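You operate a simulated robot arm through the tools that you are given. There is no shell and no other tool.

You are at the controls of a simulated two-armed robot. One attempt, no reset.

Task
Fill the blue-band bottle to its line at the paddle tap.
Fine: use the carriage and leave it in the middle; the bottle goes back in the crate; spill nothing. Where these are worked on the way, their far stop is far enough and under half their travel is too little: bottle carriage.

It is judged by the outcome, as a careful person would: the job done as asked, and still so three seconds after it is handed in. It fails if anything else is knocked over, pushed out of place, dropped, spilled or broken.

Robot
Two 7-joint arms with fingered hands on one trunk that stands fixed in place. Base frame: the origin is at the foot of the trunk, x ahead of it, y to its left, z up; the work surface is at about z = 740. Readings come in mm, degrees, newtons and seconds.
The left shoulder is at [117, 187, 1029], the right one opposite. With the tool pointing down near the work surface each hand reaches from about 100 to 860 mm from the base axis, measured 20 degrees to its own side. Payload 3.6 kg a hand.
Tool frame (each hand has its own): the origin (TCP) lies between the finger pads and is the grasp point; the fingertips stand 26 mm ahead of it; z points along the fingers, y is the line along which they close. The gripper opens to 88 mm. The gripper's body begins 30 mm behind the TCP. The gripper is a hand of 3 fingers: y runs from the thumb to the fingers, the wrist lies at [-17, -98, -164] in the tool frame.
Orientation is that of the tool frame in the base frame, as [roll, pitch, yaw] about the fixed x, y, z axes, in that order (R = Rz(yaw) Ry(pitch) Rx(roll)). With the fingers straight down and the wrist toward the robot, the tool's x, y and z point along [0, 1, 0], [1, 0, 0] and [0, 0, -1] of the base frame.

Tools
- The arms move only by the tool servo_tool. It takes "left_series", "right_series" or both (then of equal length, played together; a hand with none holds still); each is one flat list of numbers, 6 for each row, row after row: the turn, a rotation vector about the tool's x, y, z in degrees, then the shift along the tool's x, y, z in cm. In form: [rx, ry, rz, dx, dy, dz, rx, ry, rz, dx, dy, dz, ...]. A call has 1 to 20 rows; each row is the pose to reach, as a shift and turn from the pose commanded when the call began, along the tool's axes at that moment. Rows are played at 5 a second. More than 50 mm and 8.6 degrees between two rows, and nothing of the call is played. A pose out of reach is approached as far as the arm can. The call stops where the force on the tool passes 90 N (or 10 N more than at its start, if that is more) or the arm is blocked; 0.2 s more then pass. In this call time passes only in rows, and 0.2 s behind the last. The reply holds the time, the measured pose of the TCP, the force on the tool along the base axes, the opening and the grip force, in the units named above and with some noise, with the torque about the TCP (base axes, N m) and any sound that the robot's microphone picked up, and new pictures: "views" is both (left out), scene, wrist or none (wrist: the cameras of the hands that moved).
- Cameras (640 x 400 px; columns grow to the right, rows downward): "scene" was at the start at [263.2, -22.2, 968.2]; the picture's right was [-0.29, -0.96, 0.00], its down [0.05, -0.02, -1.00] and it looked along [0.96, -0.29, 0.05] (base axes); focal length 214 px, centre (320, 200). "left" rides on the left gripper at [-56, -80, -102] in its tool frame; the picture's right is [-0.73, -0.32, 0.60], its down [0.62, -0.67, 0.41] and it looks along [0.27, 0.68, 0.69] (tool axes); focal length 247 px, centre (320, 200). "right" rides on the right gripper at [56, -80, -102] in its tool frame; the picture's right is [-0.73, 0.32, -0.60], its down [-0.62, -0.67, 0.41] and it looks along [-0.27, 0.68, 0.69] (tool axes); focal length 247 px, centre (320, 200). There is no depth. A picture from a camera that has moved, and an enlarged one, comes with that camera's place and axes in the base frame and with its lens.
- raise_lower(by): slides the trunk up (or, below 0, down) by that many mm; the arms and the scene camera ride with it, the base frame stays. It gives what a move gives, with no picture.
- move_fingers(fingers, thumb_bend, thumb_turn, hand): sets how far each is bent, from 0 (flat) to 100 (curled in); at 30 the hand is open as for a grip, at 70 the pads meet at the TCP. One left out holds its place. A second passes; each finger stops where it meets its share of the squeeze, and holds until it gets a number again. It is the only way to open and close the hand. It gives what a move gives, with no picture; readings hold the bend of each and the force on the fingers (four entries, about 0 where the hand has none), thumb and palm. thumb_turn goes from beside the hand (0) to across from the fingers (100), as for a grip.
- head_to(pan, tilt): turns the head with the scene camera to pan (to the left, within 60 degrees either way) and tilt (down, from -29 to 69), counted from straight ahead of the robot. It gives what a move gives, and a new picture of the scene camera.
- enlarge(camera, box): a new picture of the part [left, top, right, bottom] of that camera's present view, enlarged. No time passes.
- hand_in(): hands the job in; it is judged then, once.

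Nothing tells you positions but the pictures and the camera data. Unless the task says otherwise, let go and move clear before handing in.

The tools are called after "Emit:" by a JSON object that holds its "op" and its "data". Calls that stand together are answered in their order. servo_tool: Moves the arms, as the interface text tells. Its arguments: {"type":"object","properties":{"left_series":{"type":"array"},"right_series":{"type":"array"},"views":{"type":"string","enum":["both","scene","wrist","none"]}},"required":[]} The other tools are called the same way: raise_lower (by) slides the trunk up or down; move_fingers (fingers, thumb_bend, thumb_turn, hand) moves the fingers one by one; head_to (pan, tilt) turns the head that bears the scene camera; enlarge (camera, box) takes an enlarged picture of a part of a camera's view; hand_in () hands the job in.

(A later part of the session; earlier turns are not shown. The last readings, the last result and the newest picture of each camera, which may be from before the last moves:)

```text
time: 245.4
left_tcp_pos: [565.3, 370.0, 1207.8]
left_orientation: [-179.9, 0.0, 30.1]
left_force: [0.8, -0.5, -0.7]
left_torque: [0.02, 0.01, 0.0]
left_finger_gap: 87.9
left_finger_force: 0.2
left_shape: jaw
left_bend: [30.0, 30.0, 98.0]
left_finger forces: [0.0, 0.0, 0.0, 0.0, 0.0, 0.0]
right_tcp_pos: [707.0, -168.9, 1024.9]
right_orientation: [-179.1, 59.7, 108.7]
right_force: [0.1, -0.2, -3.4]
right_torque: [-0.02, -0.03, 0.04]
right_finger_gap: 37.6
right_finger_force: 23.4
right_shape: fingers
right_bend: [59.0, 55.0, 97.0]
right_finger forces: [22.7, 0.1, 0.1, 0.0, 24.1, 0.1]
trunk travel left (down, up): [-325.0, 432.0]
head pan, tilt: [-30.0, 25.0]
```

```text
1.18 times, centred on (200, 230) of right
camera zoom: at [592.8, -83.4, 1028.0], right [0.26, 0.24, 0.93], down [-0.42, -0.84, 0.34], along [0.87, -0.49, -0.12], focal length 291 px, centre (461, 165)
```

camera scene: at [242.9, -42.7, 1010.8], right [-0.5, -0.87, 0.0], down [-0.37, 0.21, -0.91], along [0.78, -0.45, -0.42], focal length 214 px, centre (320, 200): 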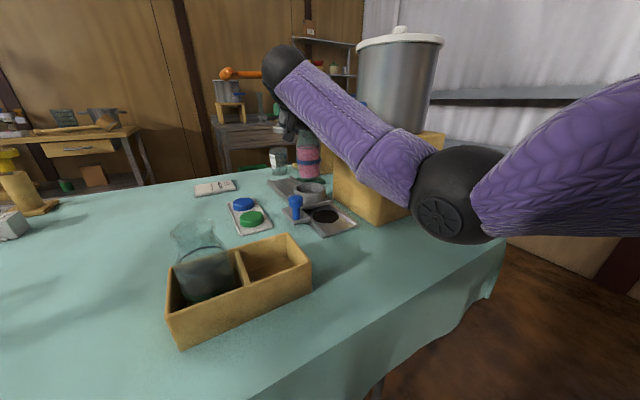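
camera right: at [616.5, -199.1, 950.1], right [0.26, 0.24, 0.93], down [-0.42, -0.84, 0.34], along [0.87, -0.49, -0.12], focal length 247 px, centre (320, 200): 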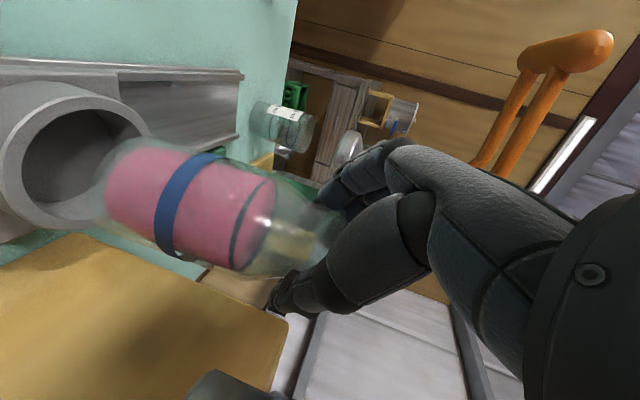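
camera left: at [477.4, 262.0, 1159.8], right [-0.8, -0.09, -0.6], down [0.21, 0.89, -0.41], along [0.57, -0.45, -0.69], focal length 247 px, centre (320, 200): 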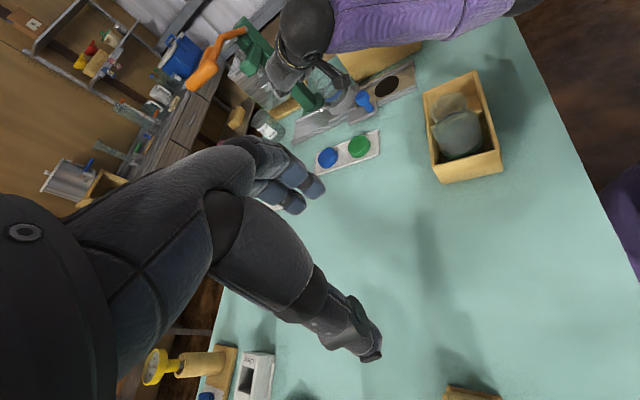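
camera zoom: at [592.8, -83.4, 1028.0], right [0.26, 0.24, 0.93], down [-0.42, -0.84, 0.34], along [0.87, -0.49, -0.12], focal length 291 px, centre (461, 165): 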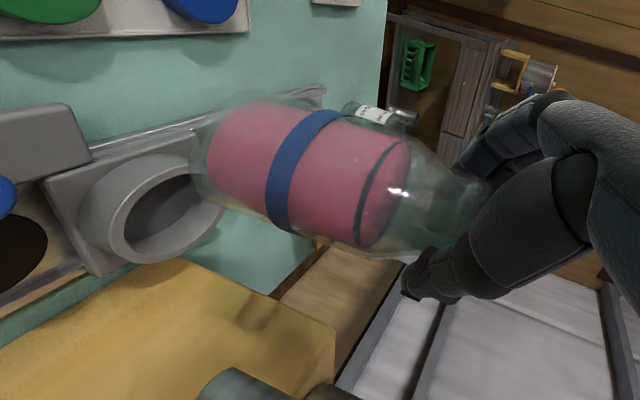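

Held steady at trunk 150, as in the earlier swing. I'll swing it slowly about the bottle's own axis to above its crate compartment, with gentle acceleration.

Emit:
{"op": "servo_tool", "data": {"right_series": [-0.74, 0, -0.43, 0.08, -0.13, -0.08, -2.77, 0, -1.6, 0.3, -0.5, -0.29, -5.99, 0, -3.46, 0.66, -1.08, -0.62, -10.14, 0, -5.86, 1.11, -1.84, -1.05, -14.75, 0, -8.52, 1.62, -2.69, -1.52, -19.82, 0, -11.45, 2.17, -3.62, -2.04, -24.9, 0, -14.38, 2.72, -4.56, -2.55, -30.43, 0, -17.57, 3.32, -5.59, -3.12, -35.96, 0, -20.77, 3.93, -6.64, -3.68, -41.5, 0, -23.96, 4.52, -7.68, -4.23, -47.02, 0, -27.16, 5.12, -8.72, -4.78, -52.55, 0, -30.35, 5.7, -9.79, -5.32, -58.1, 0, -33.55, 6.3, -10.84, -5.86, -63.6, 0, -36.74, 6.88, -11.9, -6.39, -69.15, 0, -39.94, 7.46, -12.96, -6.92, -74.7, 0, -43.13, 8.04, -14.02, -7.44, -79.75, 0, -46.06, 8.57, -15.0, -7.91, -84.8, 0, -48.99, 9.09, -15.98, -8.38, -88.97, 0, -51.39, 9.51, -16.77, -8.75, -92.2, 0, -53.25, 9.84, -17.39, -9.04], "views": "both"}}

```text
time: 249.7
left_tcp_pos: [565.1, 370.2, 1208.7]
left_orientation: [179.9, 0.0, 30.0]
left_force: [-0.3, -0.8, 0.3]
left_torque: [0.0, -0.03, 0.02]
left_finger_gap: 88.0
left_finger_force: 0.0
left_shape: jaw
left_bend: [30.0, 30.0, 98.0]
left_finger forces: [0.0, 0.0, 0.0, 0.1, 0.1, 0.0]
right_tcp_pos: [499.3, -101.1, 988.6]
right_orientation: [179.3, 59.8, -146.1]
right_force: [0.2, -0.3, -4.2]
right_torque: [0.0, 0.02, -0.02]
right_finger_gap: 37.2
right_finger_force: 23.8
right_shape: fingers
right_bend: [59.0, 55.0, 97.0]
right_finger forces: [22.4, 0.3, 0.0, 0.0, 23.9, 0.1]
trunk travel left (down, up): [-325.0, 432.0]
head pan, tilt: [-30.0, 25.0]
camera scene: at [231.1, -42.7, 1087.0], right [-0.5, -0.87, 0.0], down [-0.37, 0.21, -0.91], along [0.78, -0.45, -0.42], focal length 214 px, centre (320, 200)
camera right: at [447.4, -233.7, 989.6], right [-0.3, 0.17, 0.94], down [0.93, -0.17, 0.33], along [0.22, 0.97, -0.11], focal length 247 px, centre (320, 200)
```

scene: 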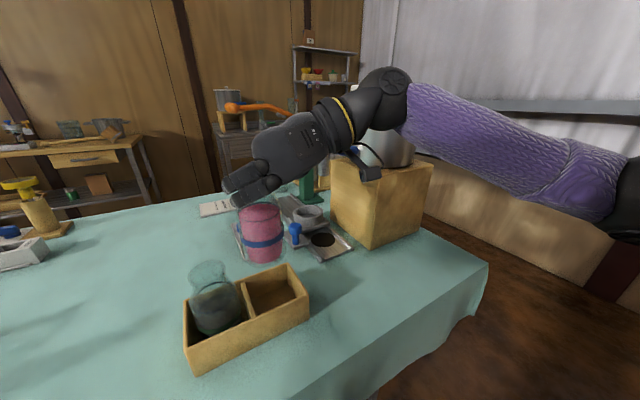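
right: 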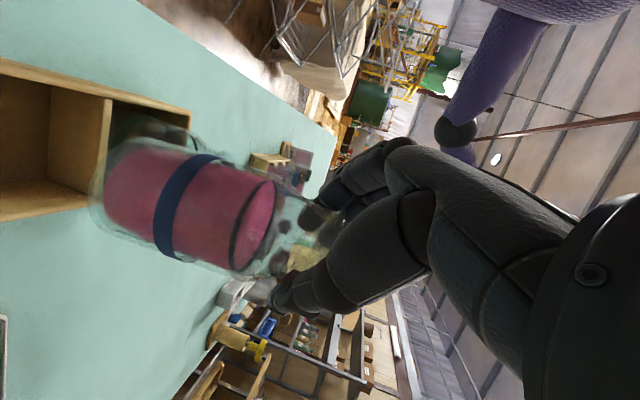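

The full bottle is above its compartment with the level intact. I'll use the left hand's camera and the head camera to line up the base with the compartment.

Emit:
{"op": "enlarge", "data": {"camera": "left", "box": [400, 50, 540, 190]}}

Emit:
{"op": "enlarge", "data": {"camera": "scene", "box": [170, 180, 330, 390]}}

Emit:
{"op": "enlarge", "data": {"camera": "right", "box": [0, 60, 320, 320]}}

```text
2.86 times, centred on (470, 120) of left
camera zoom: at [476.5, 411.4, 1310.0], right [-0.8, -0.09, -0.6], down [0.21, 0.89, -0.41], along [0.57, -0.45, -0.69], focal length 706 px, centre (-109, 429)
```

zoom: 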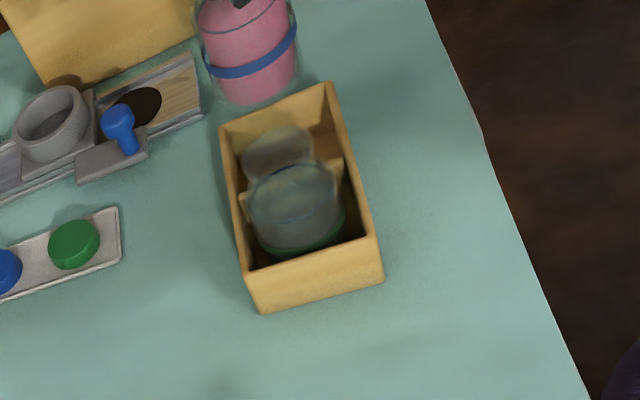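

```text
1.90 times, centred on (250, 285) of scene
camera zoom: at [231.1, -42.7, 1087.0], right [-0.5, -0.87, 0.0], down [-0.37, 0.21, -0.91], along [0.78, -0.45, -0.42], focal length 408 px, centre (453, 38)
```

zoom: 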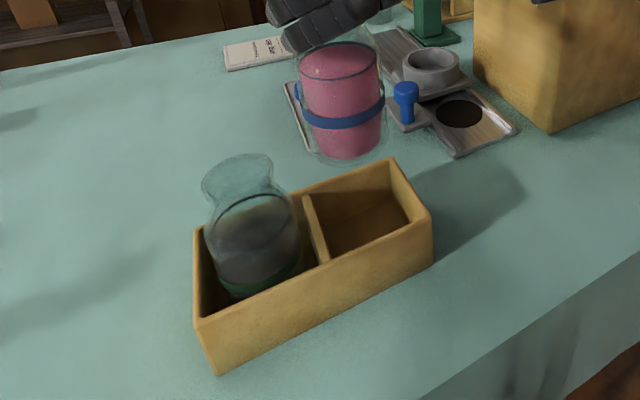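

```text
1.54 times, centred on (160, 190) of right
camera zoom: at [447.4, -233.7, 989.6], right [-0.3, 0.17, 0.94], down [0.93, -0.17, 0.33], along [0.22, 0.97, -0.11], focal length 380 px, centre (566, 215)
```

zoom: 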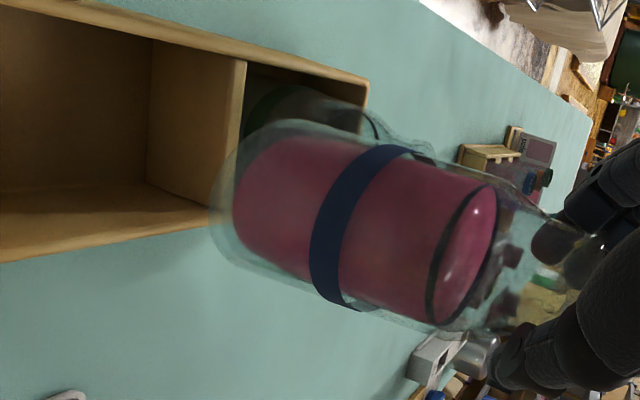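

The base is a few mm off toward +y and +x relative to the compartment. I'll shift (-4,-7.5) mm while lowering to about 20 mm above the crate's rim, and recheck.

Emit:
{"op": "servo_tool", "data": {"right_series": [0, 0, 0, 0.2, -0.1, 0.1, 0, 0, 0, 0.9, -0.3, 0.4, 0, 0, 0, 2.0, -0.4, 0.85, 0, 0, 0, 3.2, -0.4, 1.35, 0, 0, 0, 4.3, -0.4, 1.8, 0, 0, 0, 5.1, -0.4, 2.15, 0, 0, 0, 5.4, -0.4, 2.25], "views": "none"}}

Emit:
{"op": "enlarge", "data": {"camera": "left", "box": [435, 60, 515, 140]}}

Emit:
{"op": "enlarge", "data": {"camera": "scene", "box": [220, 230, 330, 350]}}

Emit:
{"op": "enlarge", "data": {"camera": "right", "box": [0, 60, 320, 320]}}

```text
time: 251.2
left_tcp_pos: [565.5, 369.9, 1208.2]
left_orientation: [180.0, -0.1, 30.1]
left_force: [-0.6, 0.3, 0.8]
left_torque: [0.01, 0.02, 0.02]
left_finger_gap: 87.8
left_finger_force: 0.2
left_shape: jaw
left_bend: [30.0, 30.0, 98.0]
left_finger forces: [0.1, 0.0, 0.0, 0.0, 0.0, 0.1]
right_tcp_pos: [495.8, -109.1, 930.3]
right_orientation: [179.4, 59.8, -146.2]
right_force: [0.5, 0.2, -3.2]
right_torque: [0.02, 0.06, 0.0]
right_finger_gap: 37.3
right_finger_force: 23.2
right_shape: fingers
right_bend: [59.0, 55.0, 97.0]
right_finger forces: [22.5, 0.0, 0.0, 0.0, 23.8, 0.0]
trunk travel left (down, up): [-325.0, 432.0]
head pan, tilt: [-30.0, 25.0]
```

```text
5.00 times, centred on (475, 100) of left
camera zoom: at [476.5, 411.4, 1310.0], right [-0.8, -0.09, -0.6], down [0.21, 0.89, -0.41], along [0.57, -0.45, -0.69], focal length 1235 px, centre (-455, 700)
```

zoom: 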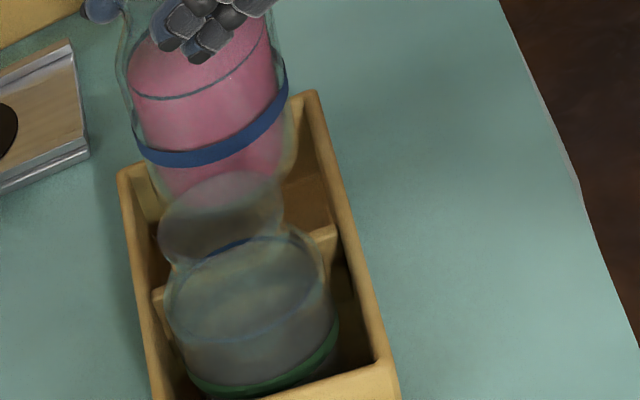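

```text
3.33 times, centred on (275, 290) of scene
camera zoom: at [231.2, -42.7, 1087.0], right [-0.5, -0.87, 0.0], down [-0.37, 0.21, -0.91], along [0.78, -0.45, -0.42], focal length 715 px, centre (470, -100)
```

zoom: 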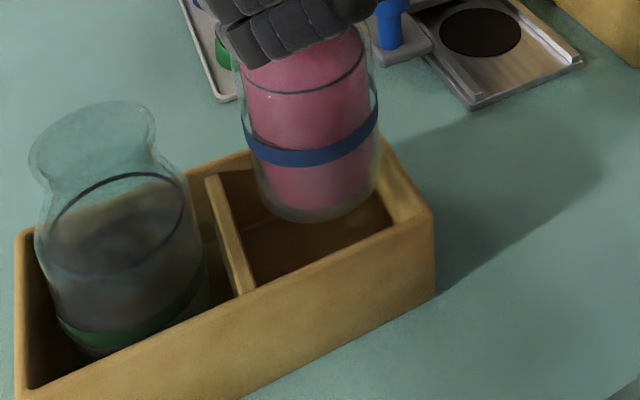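

```text
1.54 times, centred on (160, 190) of right
camera zoom: at [443.5, -241.4, 931.1], right [-0.3, 0.18, 0.94], down [0.93, -0.17, 0.33], along [0.22, 0.97, -0.11], focal length 380 px, centre (566, 215)
```

zoom: 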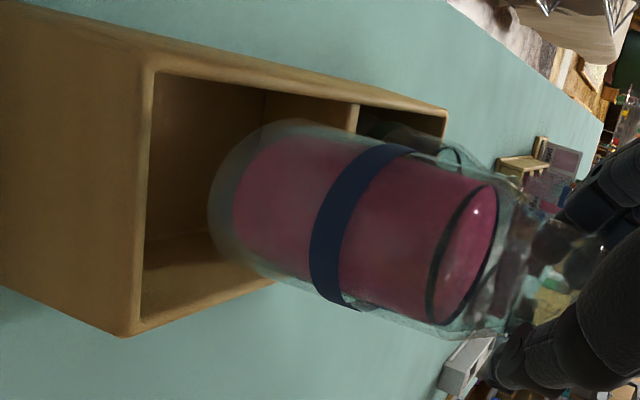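

Alignment looks right in the head and right-hand views. Lowering slowly into the compartment with force checks.

Emit:
{"op": "servo_tool", "data": {"right_series": [0, 0, 0, 0.2, 0, 0.12, 0, 0, 0, 0.6, 0, 0.35, 0, 0, 0, 1.1, 0, 0.63, 0, 0, 0, 1.6, 0, 0.92, 0, 0, 0, 2.1, 0, 1.21, 0, 0, 0, 2.4, 0, 1.38, 0, 0, 0, 2.6, 0, 1.5, 0, 0, 0, 2.6, 0, 1.5], "views": "none"}}

Emit:
{"op": "enlarge", "data": {"camera": "scene", "box": [220, 230, 330, 350]}}

Emit:
{"op": "enlarge", "data": {"camera": "right", "box": [0, 60, 320, 320]}}

Emit:
{"op": "enlarge", "data": {"camera": "left", "box": [435, 60, 515, 140]}}

```text
time: 253.1
left_tcp_pos: [566.3, 369.7, 1207.4]
left_orientation: [180.0, -0.1, 30.1]
left_force: [0.3, 0.7, 0.9]
left_torque: [0.01, 0.01, -0.02]
left_finger_gap: 87.6
left_finger_force: 0.1
left_shape: jaw
left_bend: [30.0, 30.0, 98.0]
left_finger forces: [0.0, 0.0, 0.1, 0.0, 0.1, 0.1]
right_tcp_pos: [494.9, -108.9, 899.7]
right_orientation: [179.2, 59.7, -146.3]
right_force: [-0.7, 0.0, -3.7]
right_torque: [0.01, 0.0, 0.0]
right_finger_gap: 37.3
right_finger_force: 23.9
right_shape: fingers
right_bend: [59.0, 55.0, 97.0]
right_finger forces: [22.4, 0.2, 0.0, 0.1, 23.9, 0.0]
trunk travel left (down, up): [-325.0, 432.0]
head pan, tilt: [-30.0, 25.0]
```

```text
3.33 times, centred on (275, 290) of scene
camera zoom: at [231.2, -42.7, 1087.0], right [-0.5, -0.87, 0.0], down [-0.37, 0.21, -0.91], along [0.78, -0.45, -0.42], focal length 715 px, centre (470, -100)
```

zoom: 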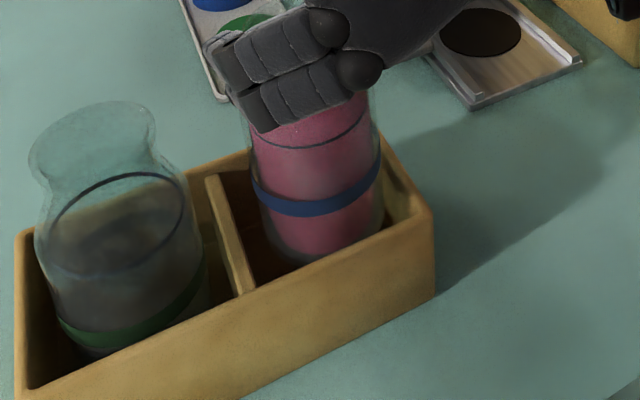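

```text
1.54 times, centred on (160, 190) of right
camera zoom: at [443.5, -241.1, 901.2], right [-0.3, 0.18, 0.94], down [0.93, -0.17, 0.33], along [0.22, 0.97, -0.11], focal length 380 px, centre (566, 215)
```

zoom: 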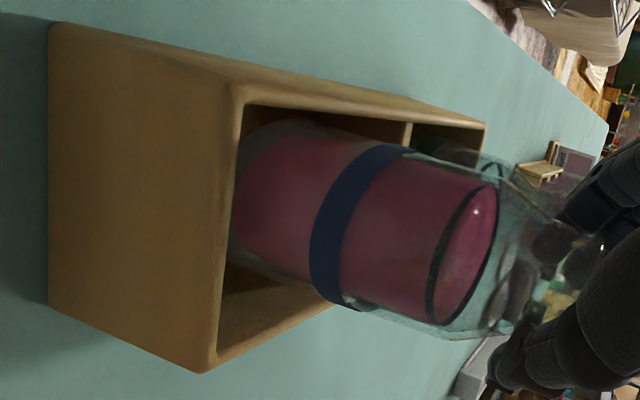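

```text
5.00 times, centred on (475, 100) of left
camera zoom: at [476.5, 411.4, 1310.0], right [-0.8, -0.09, -0.6], down [0.21, 0.89, -0.41], along [0.57, -0.45, -0.69], focal length 1235 px, centre (-455, 700)
```

zoom: 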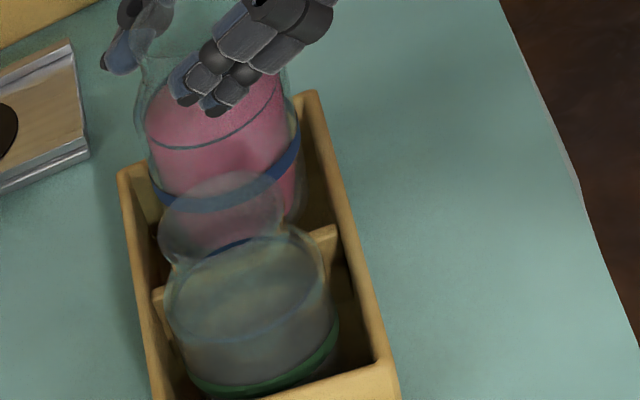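

It's inside with no contact, slightly near the robot-side wall. I'll shift 4 mm away from it and continue down.

Emit:
{"op": "servo_tool", "data": {"right_series": [0, 0, 0, -0.08, -0.11, 0.15, 0, 0, 0, -0.17, -0.22, 0.29, 0, 0, 0, 0.18, -0.22, 0.49, 0, 0, 0, 0.61, -0.22, 0.74, 0, 0, 0, 1.04, -0.22, 0.99, 0, 0, 0, 1.48, -0.22, 1.24, 0, 0, 0, 1.74, -0.22, 1.39, 0, 0, 0, 1.74, -0.22, 1.39], "views": "none"}}

Emit:
{"op": "enlarge", "data": {"camera": "right", "box": [0, 60, 320, 320]}}

```text
time: 254.8
left_tcp_pos: [566.4, 369.5, 1208.1]
left_orientation: [180.0, 0.0, 30.1]
left_force: [-0.4, 0.0, -0.4]
left_torque: [-0.02, 0.01, 0.02]
left_finger_gap: 87.7
left_finger_force: 0.0
left_shape: jaw
left_bend: [30.0, 30.0, 98.0]
left_finger forces: [0.0, 0.1, 0.0, 0.0, 0.0, 0.1]
right_tcp_pos: [499.5, -108.1, 877.6]
right_orientation: [179.3, 59.7, -146.2]
right_force: [-0.3, -0.8, -3.5]
right_torque: [0.0, 0.04, 0.0]
right_finger_gap: 37.4
right_finger_force: 23.5
right_shape: fingers
right_bend: [59.0, 55.0, 97.0]
right_finger forces: [22.3, 0.3, 0.0, 0.1, 23.7, 0.0]
trunk travel left (down, up): [-325.0, 432.0]
head pan, tilt: [-30.0, 25.0]
```

```text
1.54 times, centred on (160, 190) of right
camera zoom: at [447.2, -240.8, 878.6], right [-0.3, 0.18, 0.94], down [0.93, -0.17, 0.33], along [0.22, 0.97, -0.11], focal length 380 px, centre (566, 215)
```

zoom: 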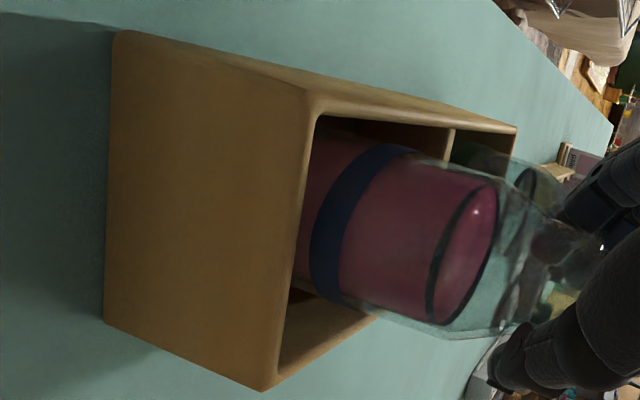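

About 8 mm left. Easing it onto the crate floor.

Emit:
{"op": "servo_tool", "data": {"right_series": [0, 0, 0, 0.17, 0, 0.1, 0, 0, 0, 0.35, 0, 0.2, 0, 0, 0, 0.52, 0, 0.3, 0, 0, 0, 0.52, 0, 0.3], "views": "none"}}

Emit:
{"op": "servo_tool", "data": {"right_series": [0, 0, 0, 0.09, 0, 0.05, 0, 0, 0, 0.17, 0, 0.1, 0, 0, 0, 0.17, 0, 0.1], "views": "none"}}

```text
time: 255.8
left_tcp_pos: [564.5, 371.4, 1207.9]
left_orientation: [-179.9, 0.0, 30.1]
left_force: [-1.1, 0.1, -1.2]
left_torque: [-0.04, 0.03, 0.0]
left_finger_gap: 88.0
left_finger_force: 0.1
left_shape: jaw
left_bend: [30.0, 30.0, 98.0]
left_finger forces: [0.0, 0.0, 0.0, 0.1, 0.0, 0.1]
right_tcp_pos: [498.4, -109.8, 872.2]
right_orientation: [179.5, 59.7, -146.0]
right_force: [0.2, -0.4, -3.4]
right_torque: [0.03, 0.04, -0.03]
right_finger_gap: 37.2
right_finger_force: 23.1
right_shape: fingers
right_bend: [59.0, 55.0, 97.0]
right_finger forces: [22.4, 0.2, 0.0, 0.1, 23.8, 0.0]
trunk travel left (down, up): [-325.0, 432.0]
head pan, tilt: [-30.0, 25.0]
```

```text
time: 256.6
left_tcp_pos: [565.2, 370.2, 1209.0]
left_orientation: [180.0, 0.0, 30.1]
left_force: [-0.7, 0.7, 0.5]
left_torque: [-0.01, 0.0, 0.01]
left_finger_gap: 87.8
left_finger_force: 0.0
left_shape: jaw
left_bend: [30.0, 30.0, 98.0]
left_finger forces: [0.0, 0.1, 0.0, 0.0, 0.0, 0.0]
right_tcp_pos: [499.7, -110.2, 869.2]
right_orientation: [179.4, 59.8, -146.1]
right_force: [1.7, 0.1, 0.0]
right_torque: [0.07, 0.05, -0.05]
right_finger_gap: 37.3
right_finger_force: 23.7
right_shape: fingers
right_bend: [59.0, 55.0, 97.0]
right_finger forces: [22.9, 0.2, 0.0, 0.0, 24.5, 0.1]
trunk travel left (down, up): [-325.0, 432.0]
head pan, tilt: [-30.0, 25.0]
```

Seated: the floor now carries the weight. Releasing gently in steps.

Emit:
{"op": "move_fingers", "data": {"hand": "right", "fingers": 57, "thumb_bend": 53}}

Emit:
{"op": "move_fingers", "data": {"hand": "right", "fingers": 48, "thumb_bend": 44}}

Emit:
{"op": "move_fingers", "data": {"hand": "right", "fingers": 40, "thumb_bend": 35}}

Emit:
{"op": "enlarge", "data": {"camera": "scene", "box": [180, 210, 340, 380]}}

Emit:
{"op": "enlarge", "data": {"camera": "left", "box": [425, 50, 525, 150]}}

Emit:
{"op": "enlarge", "data": {"camera": "right", "box": [100, 60, 420, 340]}}

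```text
time: 257.6
left_tcp_pos: [565.0, 370.4, 1208.8]
left_orientation: [-180.0, 0.0, 30.0]
left_force: [-0.1, -1.2, -0.1]
left_torque: [-0.04, 0.01, 0.03]
left_finger_gap: 87.5
left_finger_force: 0.1
left_shape: jaw
left_bend: [30.0, 30.0, 98.0]
left_finger forces: [0.0, 0.0, 0.0, 0.1, 0.0, 0.0]
right_tcp_pos: [499.2, -109.4, 870.6]
right_orientation: [179.2, 59.8, -146.3]
right_force: [0.8, -1.1, 2.1]
right_torque: [-0.02, 0.0, -0.02]
right_finger_gap: 41.3
right_finger_force: 3.4
right_shape: fingers
right_bend: [55.0, 50.0, 98.0]
right_finger forces: [2.7, 0.1, 0.0, 0.0, 4.2, 0.0]
trunk travel left (down, up): [-325.0, 432.0]
head pan, tilt: [-30.0, 25.0]
```

```text
time: 258.6
left_tcp_pos: [565.1, 369.4, 1209.7]
left_orientation: [180.0, 0.0, 30.1]
left_force: [0.5, 0.1, 0.1]
left_torque: [0.02, -0.03, 0.01]
left_finger_gap: 87.8
left_finger_force: 0.0
left_shape: jaw
left_bend: [30.0, 30.0, 98.0]
left_finger forces: [0.0, 0.0, 0.0, 0.0, 0.0, 0.1]
right_tcp_pos: [499.0, -110.2, 871.1]
right_orientation: [179.5, 59.7, -146.0]
right_force: [0.8, -0.8, -0.6]
right_torque: [0.01, -0.01, -0.01]
right_finger_gap: 53.8
right_finger_force: 0.3
right_shape: fingers
right_bend: [48.0, 44.0, 97.0]
right_finger forces: [0.0, 0.0, 0.1, 0.0, 0.8, 0.0]
trunk travel left (down, up): [-325.0, 432.0]
head pan, tilt: [-30.0, 25.0]
```

```text
time: 259.6
left_tcp_pos: [564.5, 370.3, 1208.7]
left_orientation: [180.0, 0.0, 30.2]
left_force: [0.1, 0.5, 0.1]
left_torque: [-0.01, 0.02, 0.02]
left_finger_gap: 87.9
left_finger_force: 0.0
left_shape: jaw
left_bend: [30.0, 30.0, 98.0]
left_finger forces: [0.1, 0.1, 0.1, 0.0, 0.0, 0.1]
right_tcp_pos: [498.7, -109.9, 869.2]
right_orientation: [179.4, 59.8, -146.1]
right_force: [-0.1, 0.0, -0.3]
right_torque: [-0.01, -0.03, 0.04]
right_finger_gap: 71.9
right_finger_force: 0.1
right_shape: fingers
right_bend: [40.0, 35.0, 97.0]
right_finger forces: [0.1, 0.0, 0.0, 0.0, 0.0, 0.0]
trunk travel left (down, up): [-325.0, 432.0]
head pan, tilt: [-30.0, 25.0]
```

```text
2.35 times, centred on (260, 295) of scene
camera zoom: at [230.9, -42.6, 1087.1], right [-0.5, -0.87, 0.0], down [-0.37, 0.21, -0.91], along [0.79, -0.45, -0.42], focal length 505 px, centre (461, -24)
```

zoom: 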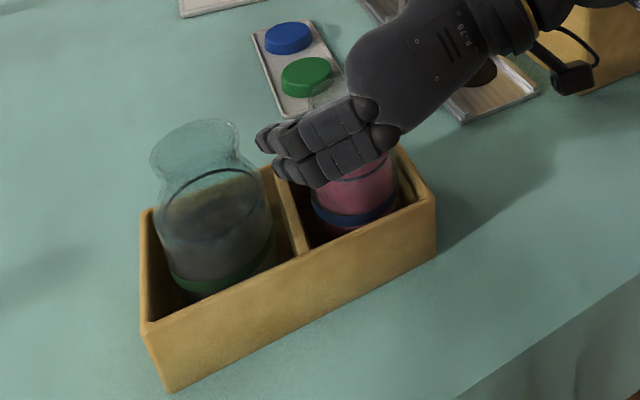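

```text
4.00 times, centred on (475, 100) of left
camera zoom: at [476.2, 411.5, 1310.1], right [-0.8, -0.09, -0.6], down [0.21, 0.89, -0.41], along [0.57, -0.45, -0.69], focal length 988 px, centre (-300, 600)
```

zoom: 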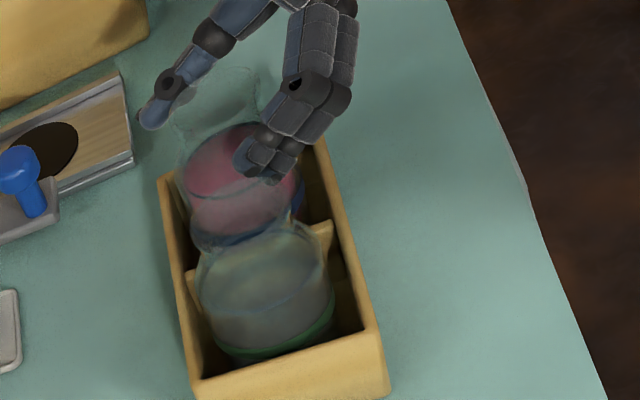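

```text
1.43 times, centred on (260, 200) of right
camera zoom: at [446.9, -241.7, 871.1], right [-0.3, 0.18, 0.94], down [0.93, -0.17, 0.33], along [0.22, 0.97, -0.11], focal length 353 px, centre (406, 200)
```

zoom: 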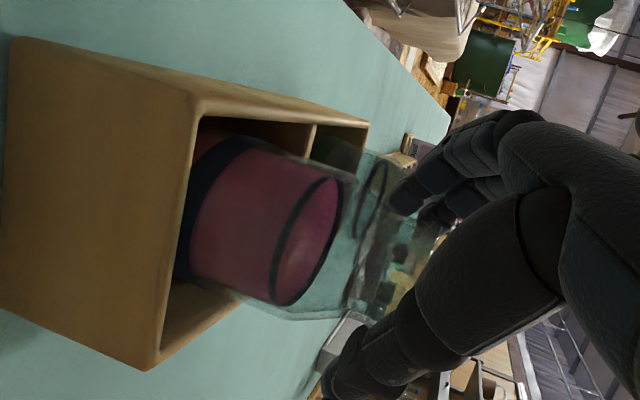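

The bottle stands in its compartment. I'll centre the open hand slightly and rise straight up off the neck.

Emit:
{"op": "servo_tool", "data": {"right_series": [0, 0, 0, 0, 0.35, 0, 0, 0, 0, -0.5, 0.35, -0.3, 0, 0, 0, -1.2, 0.35, -0.7, 0, 0, 0, -2.2, 0.35, -1.27, 0, 0, 0, -4, 0.35, -2.3, 0, 0, 0, -6.5, 0.35, -3.75, 0, 0, 0, -9.5, 0.35, -5.5, 0, 0, 0, -12.5, 0.35, -7.2], "views": "both"}}

Emit:
{"op": "enlarge", "data": {"camera": "scene", "box": [180, 210, 340, 380]}}

```text
time: 261.4
left_tcp_pos: [565.4, 370.1, 1207.9]
left_orientation: [180.0, 0.0, 30.0]
left_force: [0.7, -0.3, 0.8]
left_torque: [0.0, 0.02, 0.01]
left_finger_gap: 87.8
left_finger_force: 0.1
left_shape: jaw
left_bend: [30.0, 30.0, 98.0]
left_finger forces: [0.1, 0.0, 0.1, 0.0, 0.0, 0.0]
right_tcp_pos: [498.1, -106.5, 1013.4]
right_orientation: [179.0, 59.7, -146.4]
right_force: [-0.1, 0.7, 0.6]
right_torque: [0.0, 0.02, -0.03]
right_finger_gap: 72.4
right_finger_force: 0.0
right_shape: fingers
right_bend: [40.0, 35.0, 97.0]
right_finger forces: [0.0, 0.1, 0.0, 0.0, 0.1, 0.0]
trunk travel left (down, up): [-325.0, 432.0]
head pan, tilt: [-30.0, 25.0]
camera scene: at [230.9, -42.6, 1087.1], right [-0.5, -0.87, 0.0], down [-0.37, 0.21, -0.91], along [0.79, -0.45, -0.42], focal length 214 px, centre (320, 200)
camera right: at [445.2, -239.0, 1015.1], right [-0.3, 0.17, 0.94], down [0.93, -0.17, 0.33], along [0.22, 0.97, -0.11], focal length 247 px, centre (320, 200)
```

scene: 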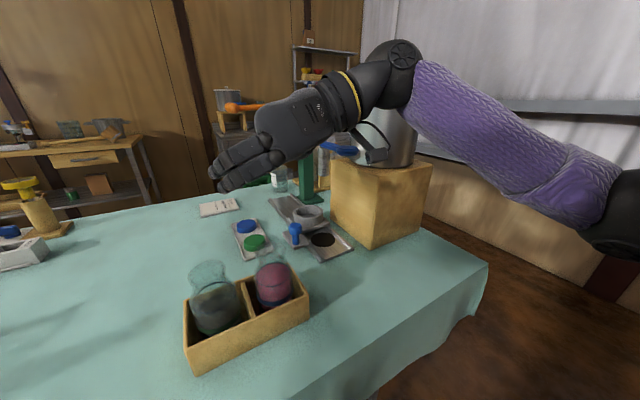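
right: 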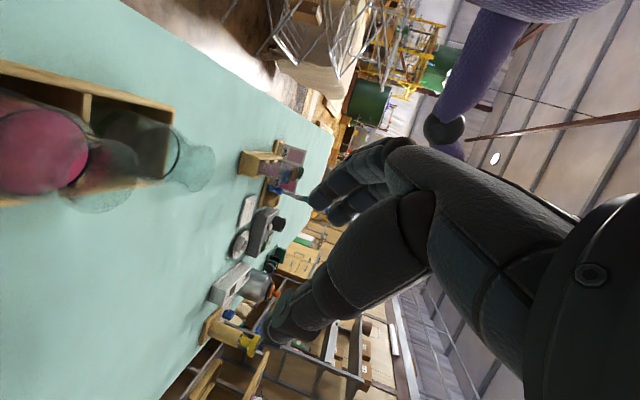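

```text
2.35 times, centred on (260, 295) of scene
camera zoom: at [230.9, -42.6, 1087.1], right [-0.5, -0.87, 0.0], down [-0.37, 0.21, -0.91], along [0.79, -0.45, -0.42], focal length 505 px, centre (461, -24)
```

zoom: 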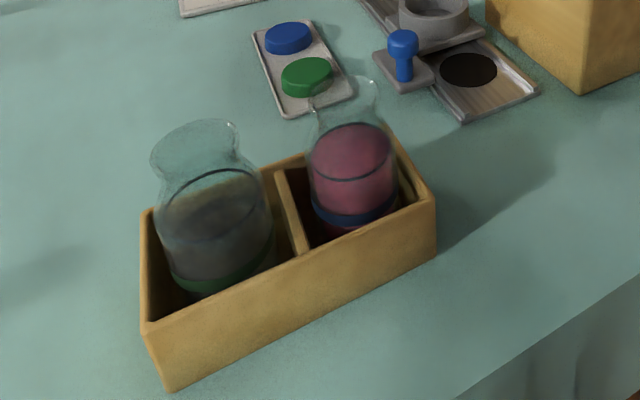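

The filled bottle is back in the crate at its line. Last job: push the empty carriage to the middle. I'll turn the right hand back to fingers down, retracing the earlier turns.

Emit:
{"op": "servo_tool", "data": {"right_series": [0, 7.5, 0, -0.5, 0, -0.3, 0, 15, 0, -1, 0, -0.6, 0, 22.5, 0, -1.5, 0, -0.9, 0, 30, 0, -2, 0, -1.2, 0, 37.5, 0, -2.5, 0, -1.5, 0, 45, 0, -3, 0, -1.8, 0, 52.5, 0, -3.5, 0, -2.1, 0, 60, 0, -4, 0, -2.4], "views": "none"}}

Emit:
{"op": "servo_tool", "data": {"right_series": [0, 0, 7.8, 0, 0, 0, 0, 0, 15.6, 0, 0, 0, 0, 0, 23.4, 0, 0, 0, 0, 0, 31.2, 0, 0, 0, 0, 0, 39, 0, 0, 0, 0, 0, 46.8, 0, 0, 0, 0, 0, 54.6, 0, 0, 0, 0, 0, 62.4, 0, 0, 0, 0, 0, 70.2, 0, 0, 0, 0, 0, 78, 0, 0, 0, 0, 0, 85.8, 0, 0, 0, 0, 0, 93.6, 0, 0, 0, 0, 0, 101.4, 0, 0, 0, 0, 0, 109.2, 0, 0, 0, 0, 0, 117, 0, 0, 0, 0, 0, 124, 0, 0, 0], "views": "scene"}}

```text
time: 263.2
left_tcp_pos: [566.2, 371.1, 1208.5]
left_orientation: [179.9, 0.0, 30.1]
left_force: [0.3, -0.8, -0.3]
left_torque: [0.0, 0.02, 0.01]
left_finger_gap: 88.0
left_finger_force: 0.1
left_shape: jaw
left_bend: [30.0, 30.0, 98.0]
left_finger forces: [0.0, 0.0, 0.0, 0.0, 0.0, 0.1]
right_tcp_pos: [499.4, -106.2, 1061.2]
right_orientation: [179.6, -0.5, -145.6]
right_force: [-0.3, -0.4, -0.2]
right_torque: [-0.01, 0.03, -0.01]
right_finger_gap: 72.2
right_finger_force: 0.1
right_shape: fingers
right_bend: [40.0, 35.0, 97.0]
right_finger forces: [0.1, 0.0, 0.1, 0.0, 0.0, 0.1]
trunk travel left (down, up): [-325.0, 432.0]
head pan, tilt: [-30.0, 25.0]
```

```text
time: 266.6
left_tcp_pos: [565.6, 370.8, 1209.1]
left_orientation: [-180.0, 0.0, 30.1]
left_force: [-0.1, 0.0, 0.2]
left_torque: [0.0, 0.01, -0.01]
left_finger_gap: 87.8
left_finger_force: 0.0
left_shape: jaw
left_bend: [30.0, 30.0, 98.0]
left_finger forces: [0.0, 0.0, 0.0, 0.0, 0.1, 0.1]
right_tcp_pos: [497.3, -106.9, 1060.9]
right_orientation: [-179.6, 0.0, 90.2]
right_force: [0.3, -0.9, -0.4]
right_torque: [0.01, -0.02, -0.02]
right_finger_gap: 72.2
right_finger_force: 0.0
right_shape: fingers
right_bend: [40.0, 35.0, 97.0]
right_finger forces: [0.1, 0.1, 0.0, 0.1, 0.0, 0.0]
trunk travel left (down, up): [-325.0, 432.0]
head pan, tilt: [-30.0, 25.0]
camera scene: at [231.0, -42.6, 1087.1], right [-0.5, -0.87, 0.0], down [-0.37, 0.21, -0.91], along [0.79, -0.45, -0.42], focal length 214 px, centre (320, 200)
```

scene: 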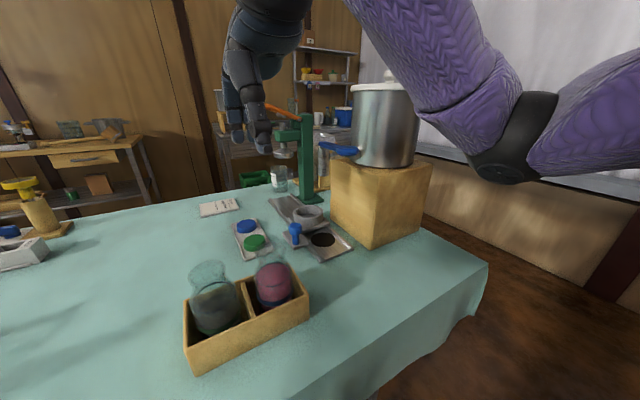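

Clear view of the rail now. I'll measure the carriage's present position.

Emit:
{"op": "enlarge", "data": {"camera": "scene", "box": [260, 180, 370, 280]}}

Emit:
{"op": "enlarge", "data": {"camera": "left", "box": [360, 60, 460, 160]}}

```text
4.00 times, centred on (315, 230) of scene
camera zoom: at [231.0, -42.6, 1087.1], right [-0.5, -0.87, 0.0], down [-0.37, 0.21, -0.91], along [0.79, -0.45, -0.42], focal length 858 px, centre (340, 80)
```

zoom: 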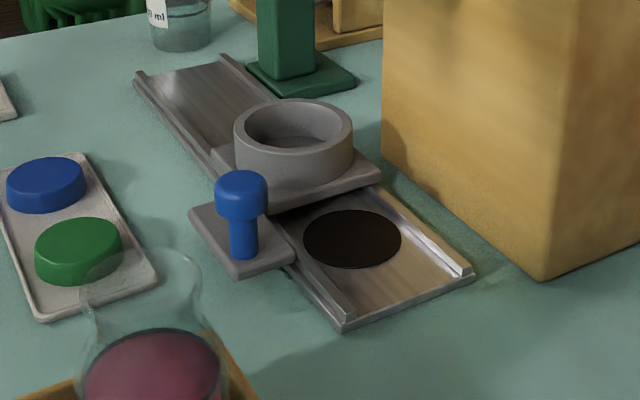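

```text
4.00 times, centred on (410, 110) of left
camera zoom: at [476.3, 411.5, 1310.1], right [-0.8, -0.09, -0.6], down [0.21, 0.89, -0.41], along [0.57, -0.45, -0.69], focal length 988 px, centre (-40, 560)
```

zoom: 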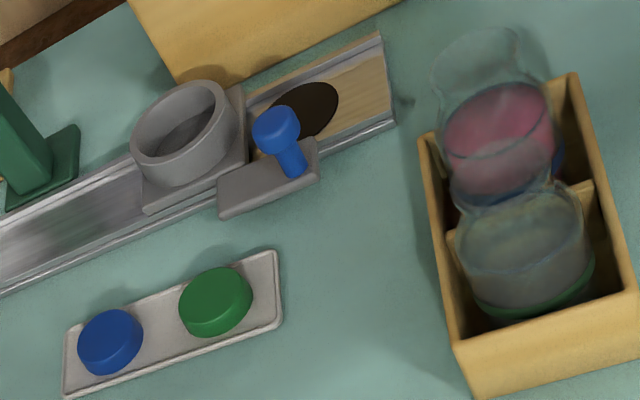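

The carriage needs about +36 mm. I'll set the trunk height, turn the hand and move over the knob.

Emit:
{"op": "raise_lower", "data": {"by": -70}}

Emit:
{"op": "servo_tool", "data": {"right_series": [0, 0, 7.5, -0.7, 2.5, 0, 0, 0, 15, -1.4, 5, 0, 0, 0, 22.5, -2.1, 7.5, 0, 0, 0, 30, -2.9, 10, 0.5, 0, 0, 37.5, -3.6, 12, 3, 0, 0, 45, -4.3, 13.7, 6.1], "views": "both"}}

Emit:
{"op": "move_fingers", "data": {"hand": "right", "fingers": 42, "thumb_bend": 40}}

Emit:
{"op": "enlarge", "data": {"camera": "right", "box": [200, 140, 400, 340]}}

```text
time: 267.7
left_tcp_pos: [564.9, 370.4, 1139.5]
left_orientation: [180.0, 0.0, 30.2]
left_force: [-0.5, 0.5, -0.3]
left_torque: [0.0, 0.0, -0.03]
left_finger_gap: 87.9
left_finger_force: 0.0
left_shape: jaw
left_bend: [30.0, 30.0, 98.0]
left_finger forces: [0.0, 0.1, 0.0, 0.1, 0.0, 0.0]
right_tcp_pos: [498.5, -105.8, 991.1]
right_orientation: [-179.6, -0.2, 90.4]
right_force: [-0.2, -0.5, 0.8]
right_torque: [0.01, 0.0, 0.0]
right_finger_gap: 72.4
right_finger_force: 0.1
right_shape: fingers
right_bend: [40.0, 35.0, 97.0]
right_finger forces: [0.1, 0.1, 0.0, 0.0, 0.0, 0.0]
trunk travel left (down, up): [-255.0, 502.0]
head pan, tilt: [-30.0, 25.0]
```

```text
time: 269.1
left_tcp_pos: [565.2, 370.1, 1137.3]
left_orientation: [180.0, 0.0, 30.1]
left_force: [-0.4, -0.5, -0.4]
left_torque: [0.03, 0.0, -0.01]
left_finger_gap: 87.9
left_finger_force: 0.1
left_shape: jaw
left_bend: [30.0, 30.0, 98.0]
left_finger forces: [0.0, 0.1, 0.0, 0.0, 0.0, 0.1]
right_tcp_pos: [635.1, -147.7, 929.1]
right_orientation: [-179.7, 0.2, 45.2]
right_force: [-0.1, 0.7, 0.1]
right_torque: [0.0, 0.02, 0.0]
right_finger_gap: 72.4
right_finger_force: 0.1
right_shape: fingers
right_bend: [40.0, 35.0, 97.0]
right_finger forces: [0.1, 0.1, 0.1, 0.0, 0.0, 0.0]
trunk travel left (down, up): [-255.0, 502.0]
head pan, tilt: [-30.0, 25.0]
camera scene: at [242.8, -42.6, 1010.8], right [-0.5, -0.87, 0.0], down [-0.37, 0.21, -0.91], along [0.78, -0.45, -0.42], focal length 214 px, centre (320, 200)
camera right: at [616.5, -52.5, 1031.1], right [-0.29, -0.75, 0.6], down [-0.91, 0.03, -0.4], along [0.29, -0.66, -0.69], focal length 247 px, centre (320, 200)
```

scene: 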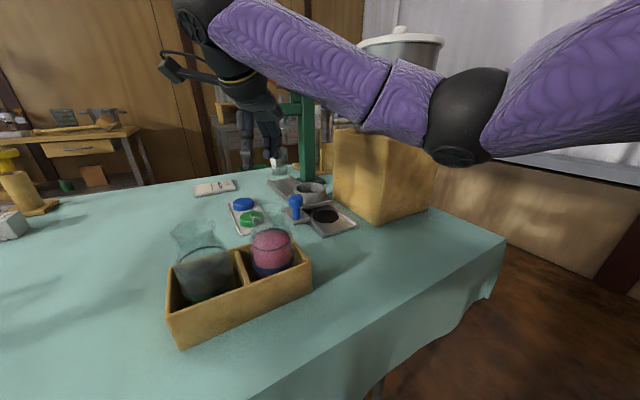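
right: 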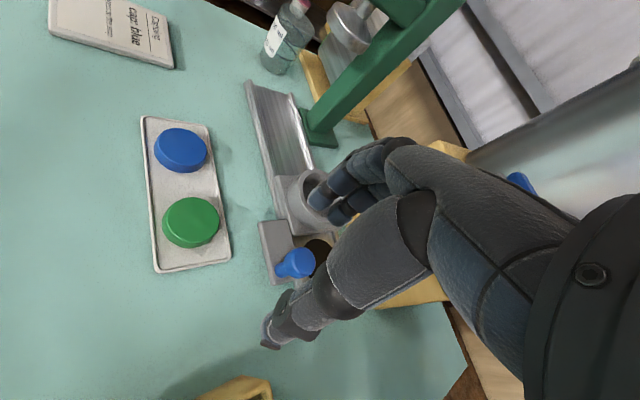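

```text
time: 270.1
left_tcp_pos: [564.8, 371.4, 1138.2]
left_orientation: [-179.9, 0.0, 30.1]
left_force: [0.2, -0.2, 0.4]
left_torque: [0.02, 0.02, 0.02]
left_finger_gap: 87.9
left_finger_force: 0.0
left_shape: jaw
left_bend: [30.0, 30.0, 98.0]
left_finger forces: [0.1, 0.0, 0.0, 0.0, 0.0, 0.1]
right_tcp_pos: [633.2, -148.2, 930.4]
right_orientation: [-179.6, 0.2, 45.4]
right_force: [-0.5, 0.7, 0.0]
right_torque: [-0.01, -0.01, 0.0]
right_finger_gap: 65.7
right_finger_force: 0.1
right_shape: fingers
right_bend: [42.0, 40.0, 97.0]
right_finger forces: [0.1, 0.1, 0.0, 0.0, 0.1, 0.0]
trunk travel left (down, up): [-255.0, 502.0]
head pan, tilt: [-30.0, 25.0]
```

```text
2.00 times, centred on (300, 240) of right
camera zoom: at [615.9, -52.4, 1031.5], right [-0.28, -0.75, 0.6], down [-0.91, 0.02, -0.4], along [0.29, -0.66, -0.69], focal length 494 px, centre (360, 120)
```

zoom: 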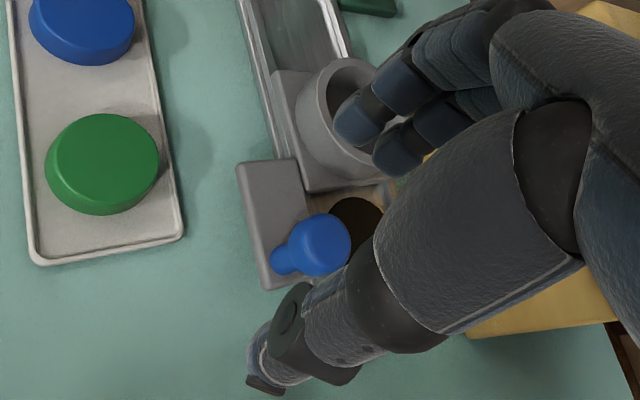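

The knob is at [639,-212]. Over it, down, and grip.

Emit:
{"op": "servo_tool", "data": {"right_series": [0, 0, 0, -2.2, 2.3, 2.5, 0, 0, 0, -4.42, 4.6, 5, 0, 0, 0, -4.42, 4.6, 8.5, 0, 0, 0, -4.42, 4.6, 11, 0, 0, 0, -4.42, 4.6, 12.3], "views": "none"}}

Emit:
{"op": "move_fingers", "data": {"hand": "right", "fingers": 54, "thumb_bend": 52}}

Emit:
{"op": "move_fingers", "data": {"hand": "right", "fingers": 66, "thumb_bend": 66}}

Emit:
{"op": "enlarge", "data": {"camera": "right", "box": [240, 160, 400, 320]}}

```text
time: 271.3
left_tcp_pos: [565.6, 370.7, 1139.4]
left_orientation: [179.9, 0.0, 30.0]
left_force: [0.8, 0.1, -0.2]
left_torque: [0.0, 0.0, 0.0]
left_finger_gap: 87.8
left_finger_force: 0.0
left_shape: jaw
left_bend: [30.0, 30.0, 98.0]
left_finger forces: [0.0, 0.1, 0.0, 0.0, 0.0, 0.0]
right_tcp_pos: [635.0, -211.2, 805.3]
right_orientation: [-179.6, 0.2, 45.3]
right_force: [-0.2, 0.0, 0.0]
right_torque: [0.0, -0.01, -0.01]
right_finger_gap: 65.6
right_finger_force: 0.0
right_shape: fingers
right_bend: [42.0, 40.0, 97.0]
right_finger forces: [0.0, 0.1, 0.0, 0.0, 0.0, 0.0]
trunk travel left (down, up): [-255.0, 502.0]
head pan, tilt: [-30.0, 25.0]
```

```text
time: 272.3
left_tcp_pos: [564.8, 369.5, 1138.9]
left_orientation: [-180.0, 0.0, 30.1]
left_force: [0.4, 0.6, 0.2]
left_torque: [0.01, -0.03, -0.01]
left_finger_gap: 87.6
left_finger_force: 0.1
left_shape: jaw
left_bend: [30.0, 30.0, 98.0]
left_finger forces: [0.0, 0.0, 0.0, 0.1, 0.0, 0.0]
right_tcp_pos: [635.6, -211.3, 805.6]
right_orientation: [-179.6, 0.2, 45.4]
right_force: [-0.6, -0.4, -0.2]
right_torque: [0.02, 0.02, 0.01]
right_finger_gap: 39.1
right_finger_force: 0.0
right_shape: fingers
right_bend: [54.0, 52.0, 97.0]
right_finger forces: [0.0, 0.0, 0.0, 0.1, 0.0, 0.0]
trunk travel left (down, up): [-255.0, 502.0]
head pan, tilt: [-30.0, 25.0]
```

```text
time: 273.3
left_tcp_pos: [565.3, 370.5, 1138.1]
left_orientation: [-180.0, 0.1, 30.0]
left_force: [-0.1, 0.6, -0.7]
left_torque: [0.03, 0.03, 0.02]
left_finger_gap: 87.8
left_finger_force: 0.1
left_shape: jaw
left_bend: [30.0, 30.0, 98.0]
left_finger forces: [0.0, 0.0, 0.0, 0.0, 0.0, 0.0]
right_tcp_pos: [634.9, -212.3, 805.9]
right_orientation: [-179.6, 0.2, 45.4]
right_force: [0.3, -1.1, -1.0]
right_torque: [-0.04, -0.01, 0.01]
right_finger_gap: 18.1
right_finger_force: 4.3
right_shape: fingers
right_bend: [63.0, 62.0, 97.0]
right_finger forces: [4.2, 0.5, 0.0, 0.1, 4.0, 0.0]
trunk travel left (down, up): [-255.0, 502.0]
head pan, tilt: [-30.0, 25.0]
```

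```text
2.50 times, centred on (320, 240) of right
camera zoom: at [617.6, -115.9, 906.7], right [-0.28, -0.75, 0.6], down [-0.91, 0.02, -0.4], along [0.29, -0.66, -0.69], focal length 617 px, centre (320, 100)
```

zoom: 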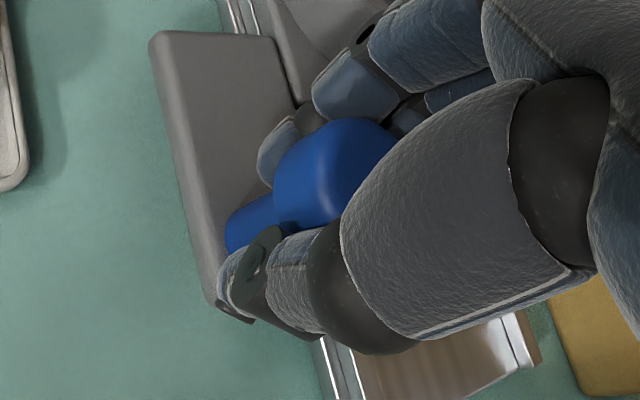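

Gripped. Pushing 35 mm to the middle.

Emit:
{"op": "servo_tool", "data": {"right_series": [0, 0, 0, 0.12, 0.13, 0, 0, 0, 0, 0.37, 0.38, 0, 0, 0, 0, 0.74, 0.75, 0, 0, 0, 0, 1.12, 1.13, 0, 0, 0, 0, 1.49, 1.51, 0, 0, 0, 0, 1.86, 1.88, 0, 0, 0, 0, 2.18, 2.21, 0, 0, 0, 0, 2.38, 2.41, 0, 0, 0, 0, 2.48, 2.51, 0, 0, 0, 0, 2.48, 2.51, 0], "views": "none"}}

Emit:
{"op": "move_fingers", "data": {"hand": "right", "fingers": 42, "thumb_bend": 40}}

Emit:
{"op": "servo_tool", "data": {"right_series": [0, 0, 0, 0, 0, -2.5, 0, 0, 0, 0, 0, -5, 0, 0, 0, 0, 0, -8, 0, 0, 0, 1, -3.2, -11, 0, 0, 0, 2, -6.5, -14, 0, 0, 0, 2, -10, -16], "views": "both"}}

Emit:
{"op": "enlarge", "data": {"camera": "scene", "box": [240, 140, 370, 260]}}

Emit:
{"op": "enlarge", "data": {"camera": "left", "box": [340, 40, 480, 180]}}

```text
time: 275.5
left_tcp_pos: [566.2, 369.7, 1138.1]
left_orientation: [-179.9, 0.0, 30.2]
left_force: [0.4, -1.0, 0.1]
left_torque: [-0.02, 0.0, 0.02]
left_finger_gap: 87.6
left_finger_force: 0.1
left_shape: jaw
left_bend: [30.0, 30.0, 98.0]
left_finger forces: [0.0, 0.0, 0.0, 0.0, 0.1, 0.1]
right_tcp_pos: [670.3, -212.4, 805.8]
right_orientation: [-179.5, 0.2, 45.4]
right_force: [1.8, -0.2, -1.1]
right_torque: [0.01, -0.01, -0.01]
right_finger_gap: 17.7
right_finger_force: 4.7
right_shape: fingers
right_bend: [64.0, 63.0, 97.0]
right_finger forces: [4.6, 0.5, 0.0, 0.0, 4.2, 0.1]
trunk travel left (down, up): [-255.0, 502.0]
head pan, tilt: [-30.0, 25.0]
```

```text
time: 276.5
left_tcp_pos: [565.5, 371.2, 1138.3]
left_orientation: [180.0, 0.0, 30.1]
left_force: [-0.8, -0.4, -0.8]
left_torque: [-0.01, -0.03, 0.04]
left_finger_gap: 87.8
left_finger_force: 0.0
left_shape: jaw
left_bend: [30.0, 30.0, 98.0]
left_finger forces: [0.0, 0.1, 0.1, 0.1, 0.0, 0.1]
right_tcp_pos: [671.0, -212.7, 805.1]
right_orientation: [-179.7, 0.2, 45.4]
right_force: [0.6, -0.1, -0.1]
right_torque: [0.01, -0.02, -0.01]
right_finger_gap: 64.3
right_finger_force: 0.0
right_shape: fingers
right_bend: [42.0, 40.0, 97.0]
right_finger forces: [0.0, 0.1, 0.0, 0.1, 0.0, 0.0]
trunk travel left (down, up): [-255.0, 502.0]
head pan, tilt: [-30.0, 25.0]
```

```text
time: 277.9
left_tcp_pos: [565.6, 371.1, 1140.5]
left_orientation: [-179.9, -0.1, 30.2]
left_force: [0.7, -0.6, -0.1]
left_torque: [0.01, -0.03, -0.01]
left_finger_gap: 88.1
left_finger_force: 0.1
left_shape: jaw
left_bend: [30.0, 30.0, 98.0]
left_finger forces: [0.0, 0.0, 0.0, 0.1, 0.1, 0.0]
right_tcp_pos: [612.1, -126.0, 967.1]
right_orientation: [-179.7, 0.2, 45.4]
right_force: [-0.6, -0.4, -0.6]
right_torque: [0.0, -0.02, -0.03]
right_finger_gap: 64.2
right_finger_force: 0.0
right_shape: fingers
right_bend: [42.0, 40.0, 97.0]
right_finger forces: [0.0, 0.0, 0.0, 0.0, 0.0, 0.1]
trunk travel left (down, up): [-255.0, 502.0]
head pan, tilt: [-30.0, 25.0]
camera scene: at [242.3, -42.2, 1011.1], right [-0.5, -0.87, 0.0], down [-0.37, 0.21, -0.91], along [0.79, -0.45, -0.42], focal length 214 px, centre (320, 200)
camera right: at [595.6, -30.1, 1068.1], right [-0.28, -0.75, 0.6], down [-0.91, 0.02, -0.4], along [0.29, -0.66, -0.69], focal length 247 px, centre (320, 200)
```

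scene: 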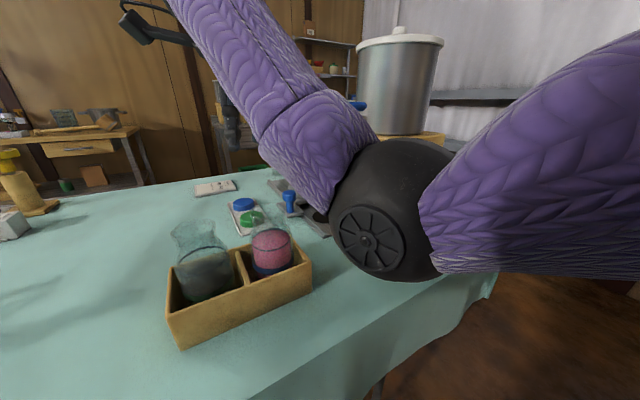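
right: 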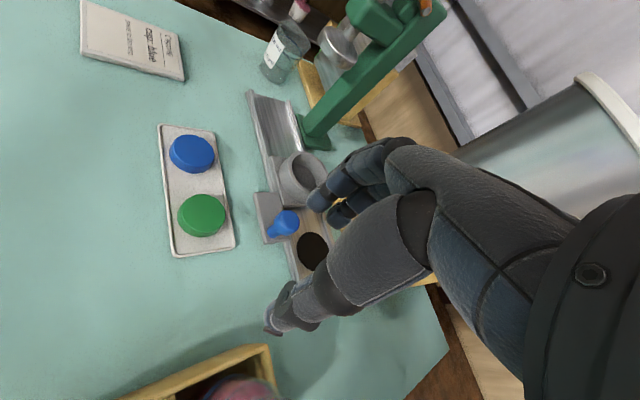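

```text
3.33 times, centred on (305, 200) of scene
camera zoom: at [242.3, -42.2, 1011.1], right [-0.5, -0.87, 0.0], down [-0.37, 0.21, -0.91], along [0.79, -0.45, -0.42], focal length 715 px, centre (370, 200)
```

zoom: 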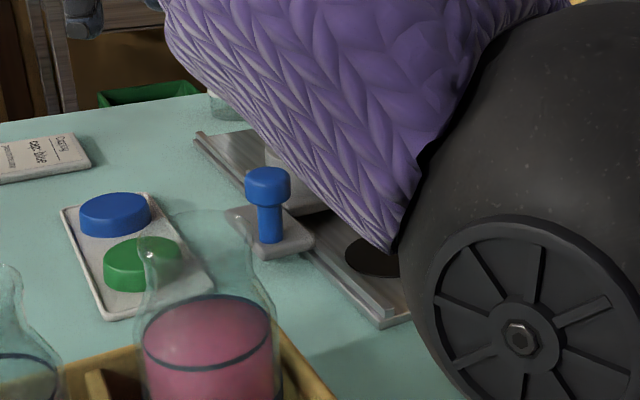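

```text
2.86 times, centred on (410, 110) of left
camera zoom: at [475.9, 412.1, 1240.1], right [-0.8, -0.09, -0.6], down [0.21, 0.89, -0.41], along [0.57, -0.45, -0.69], focal length 706 px, centre (63, 457)
```

zoom: 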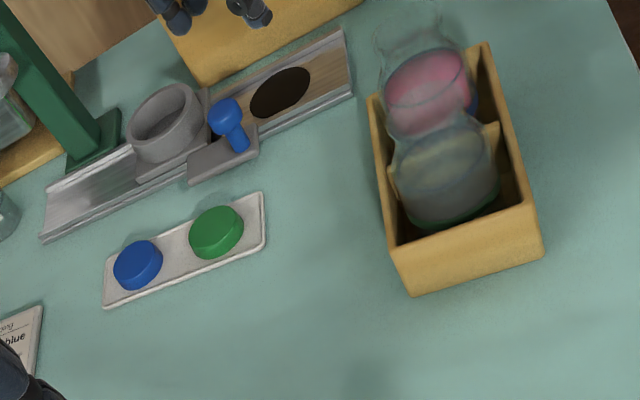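

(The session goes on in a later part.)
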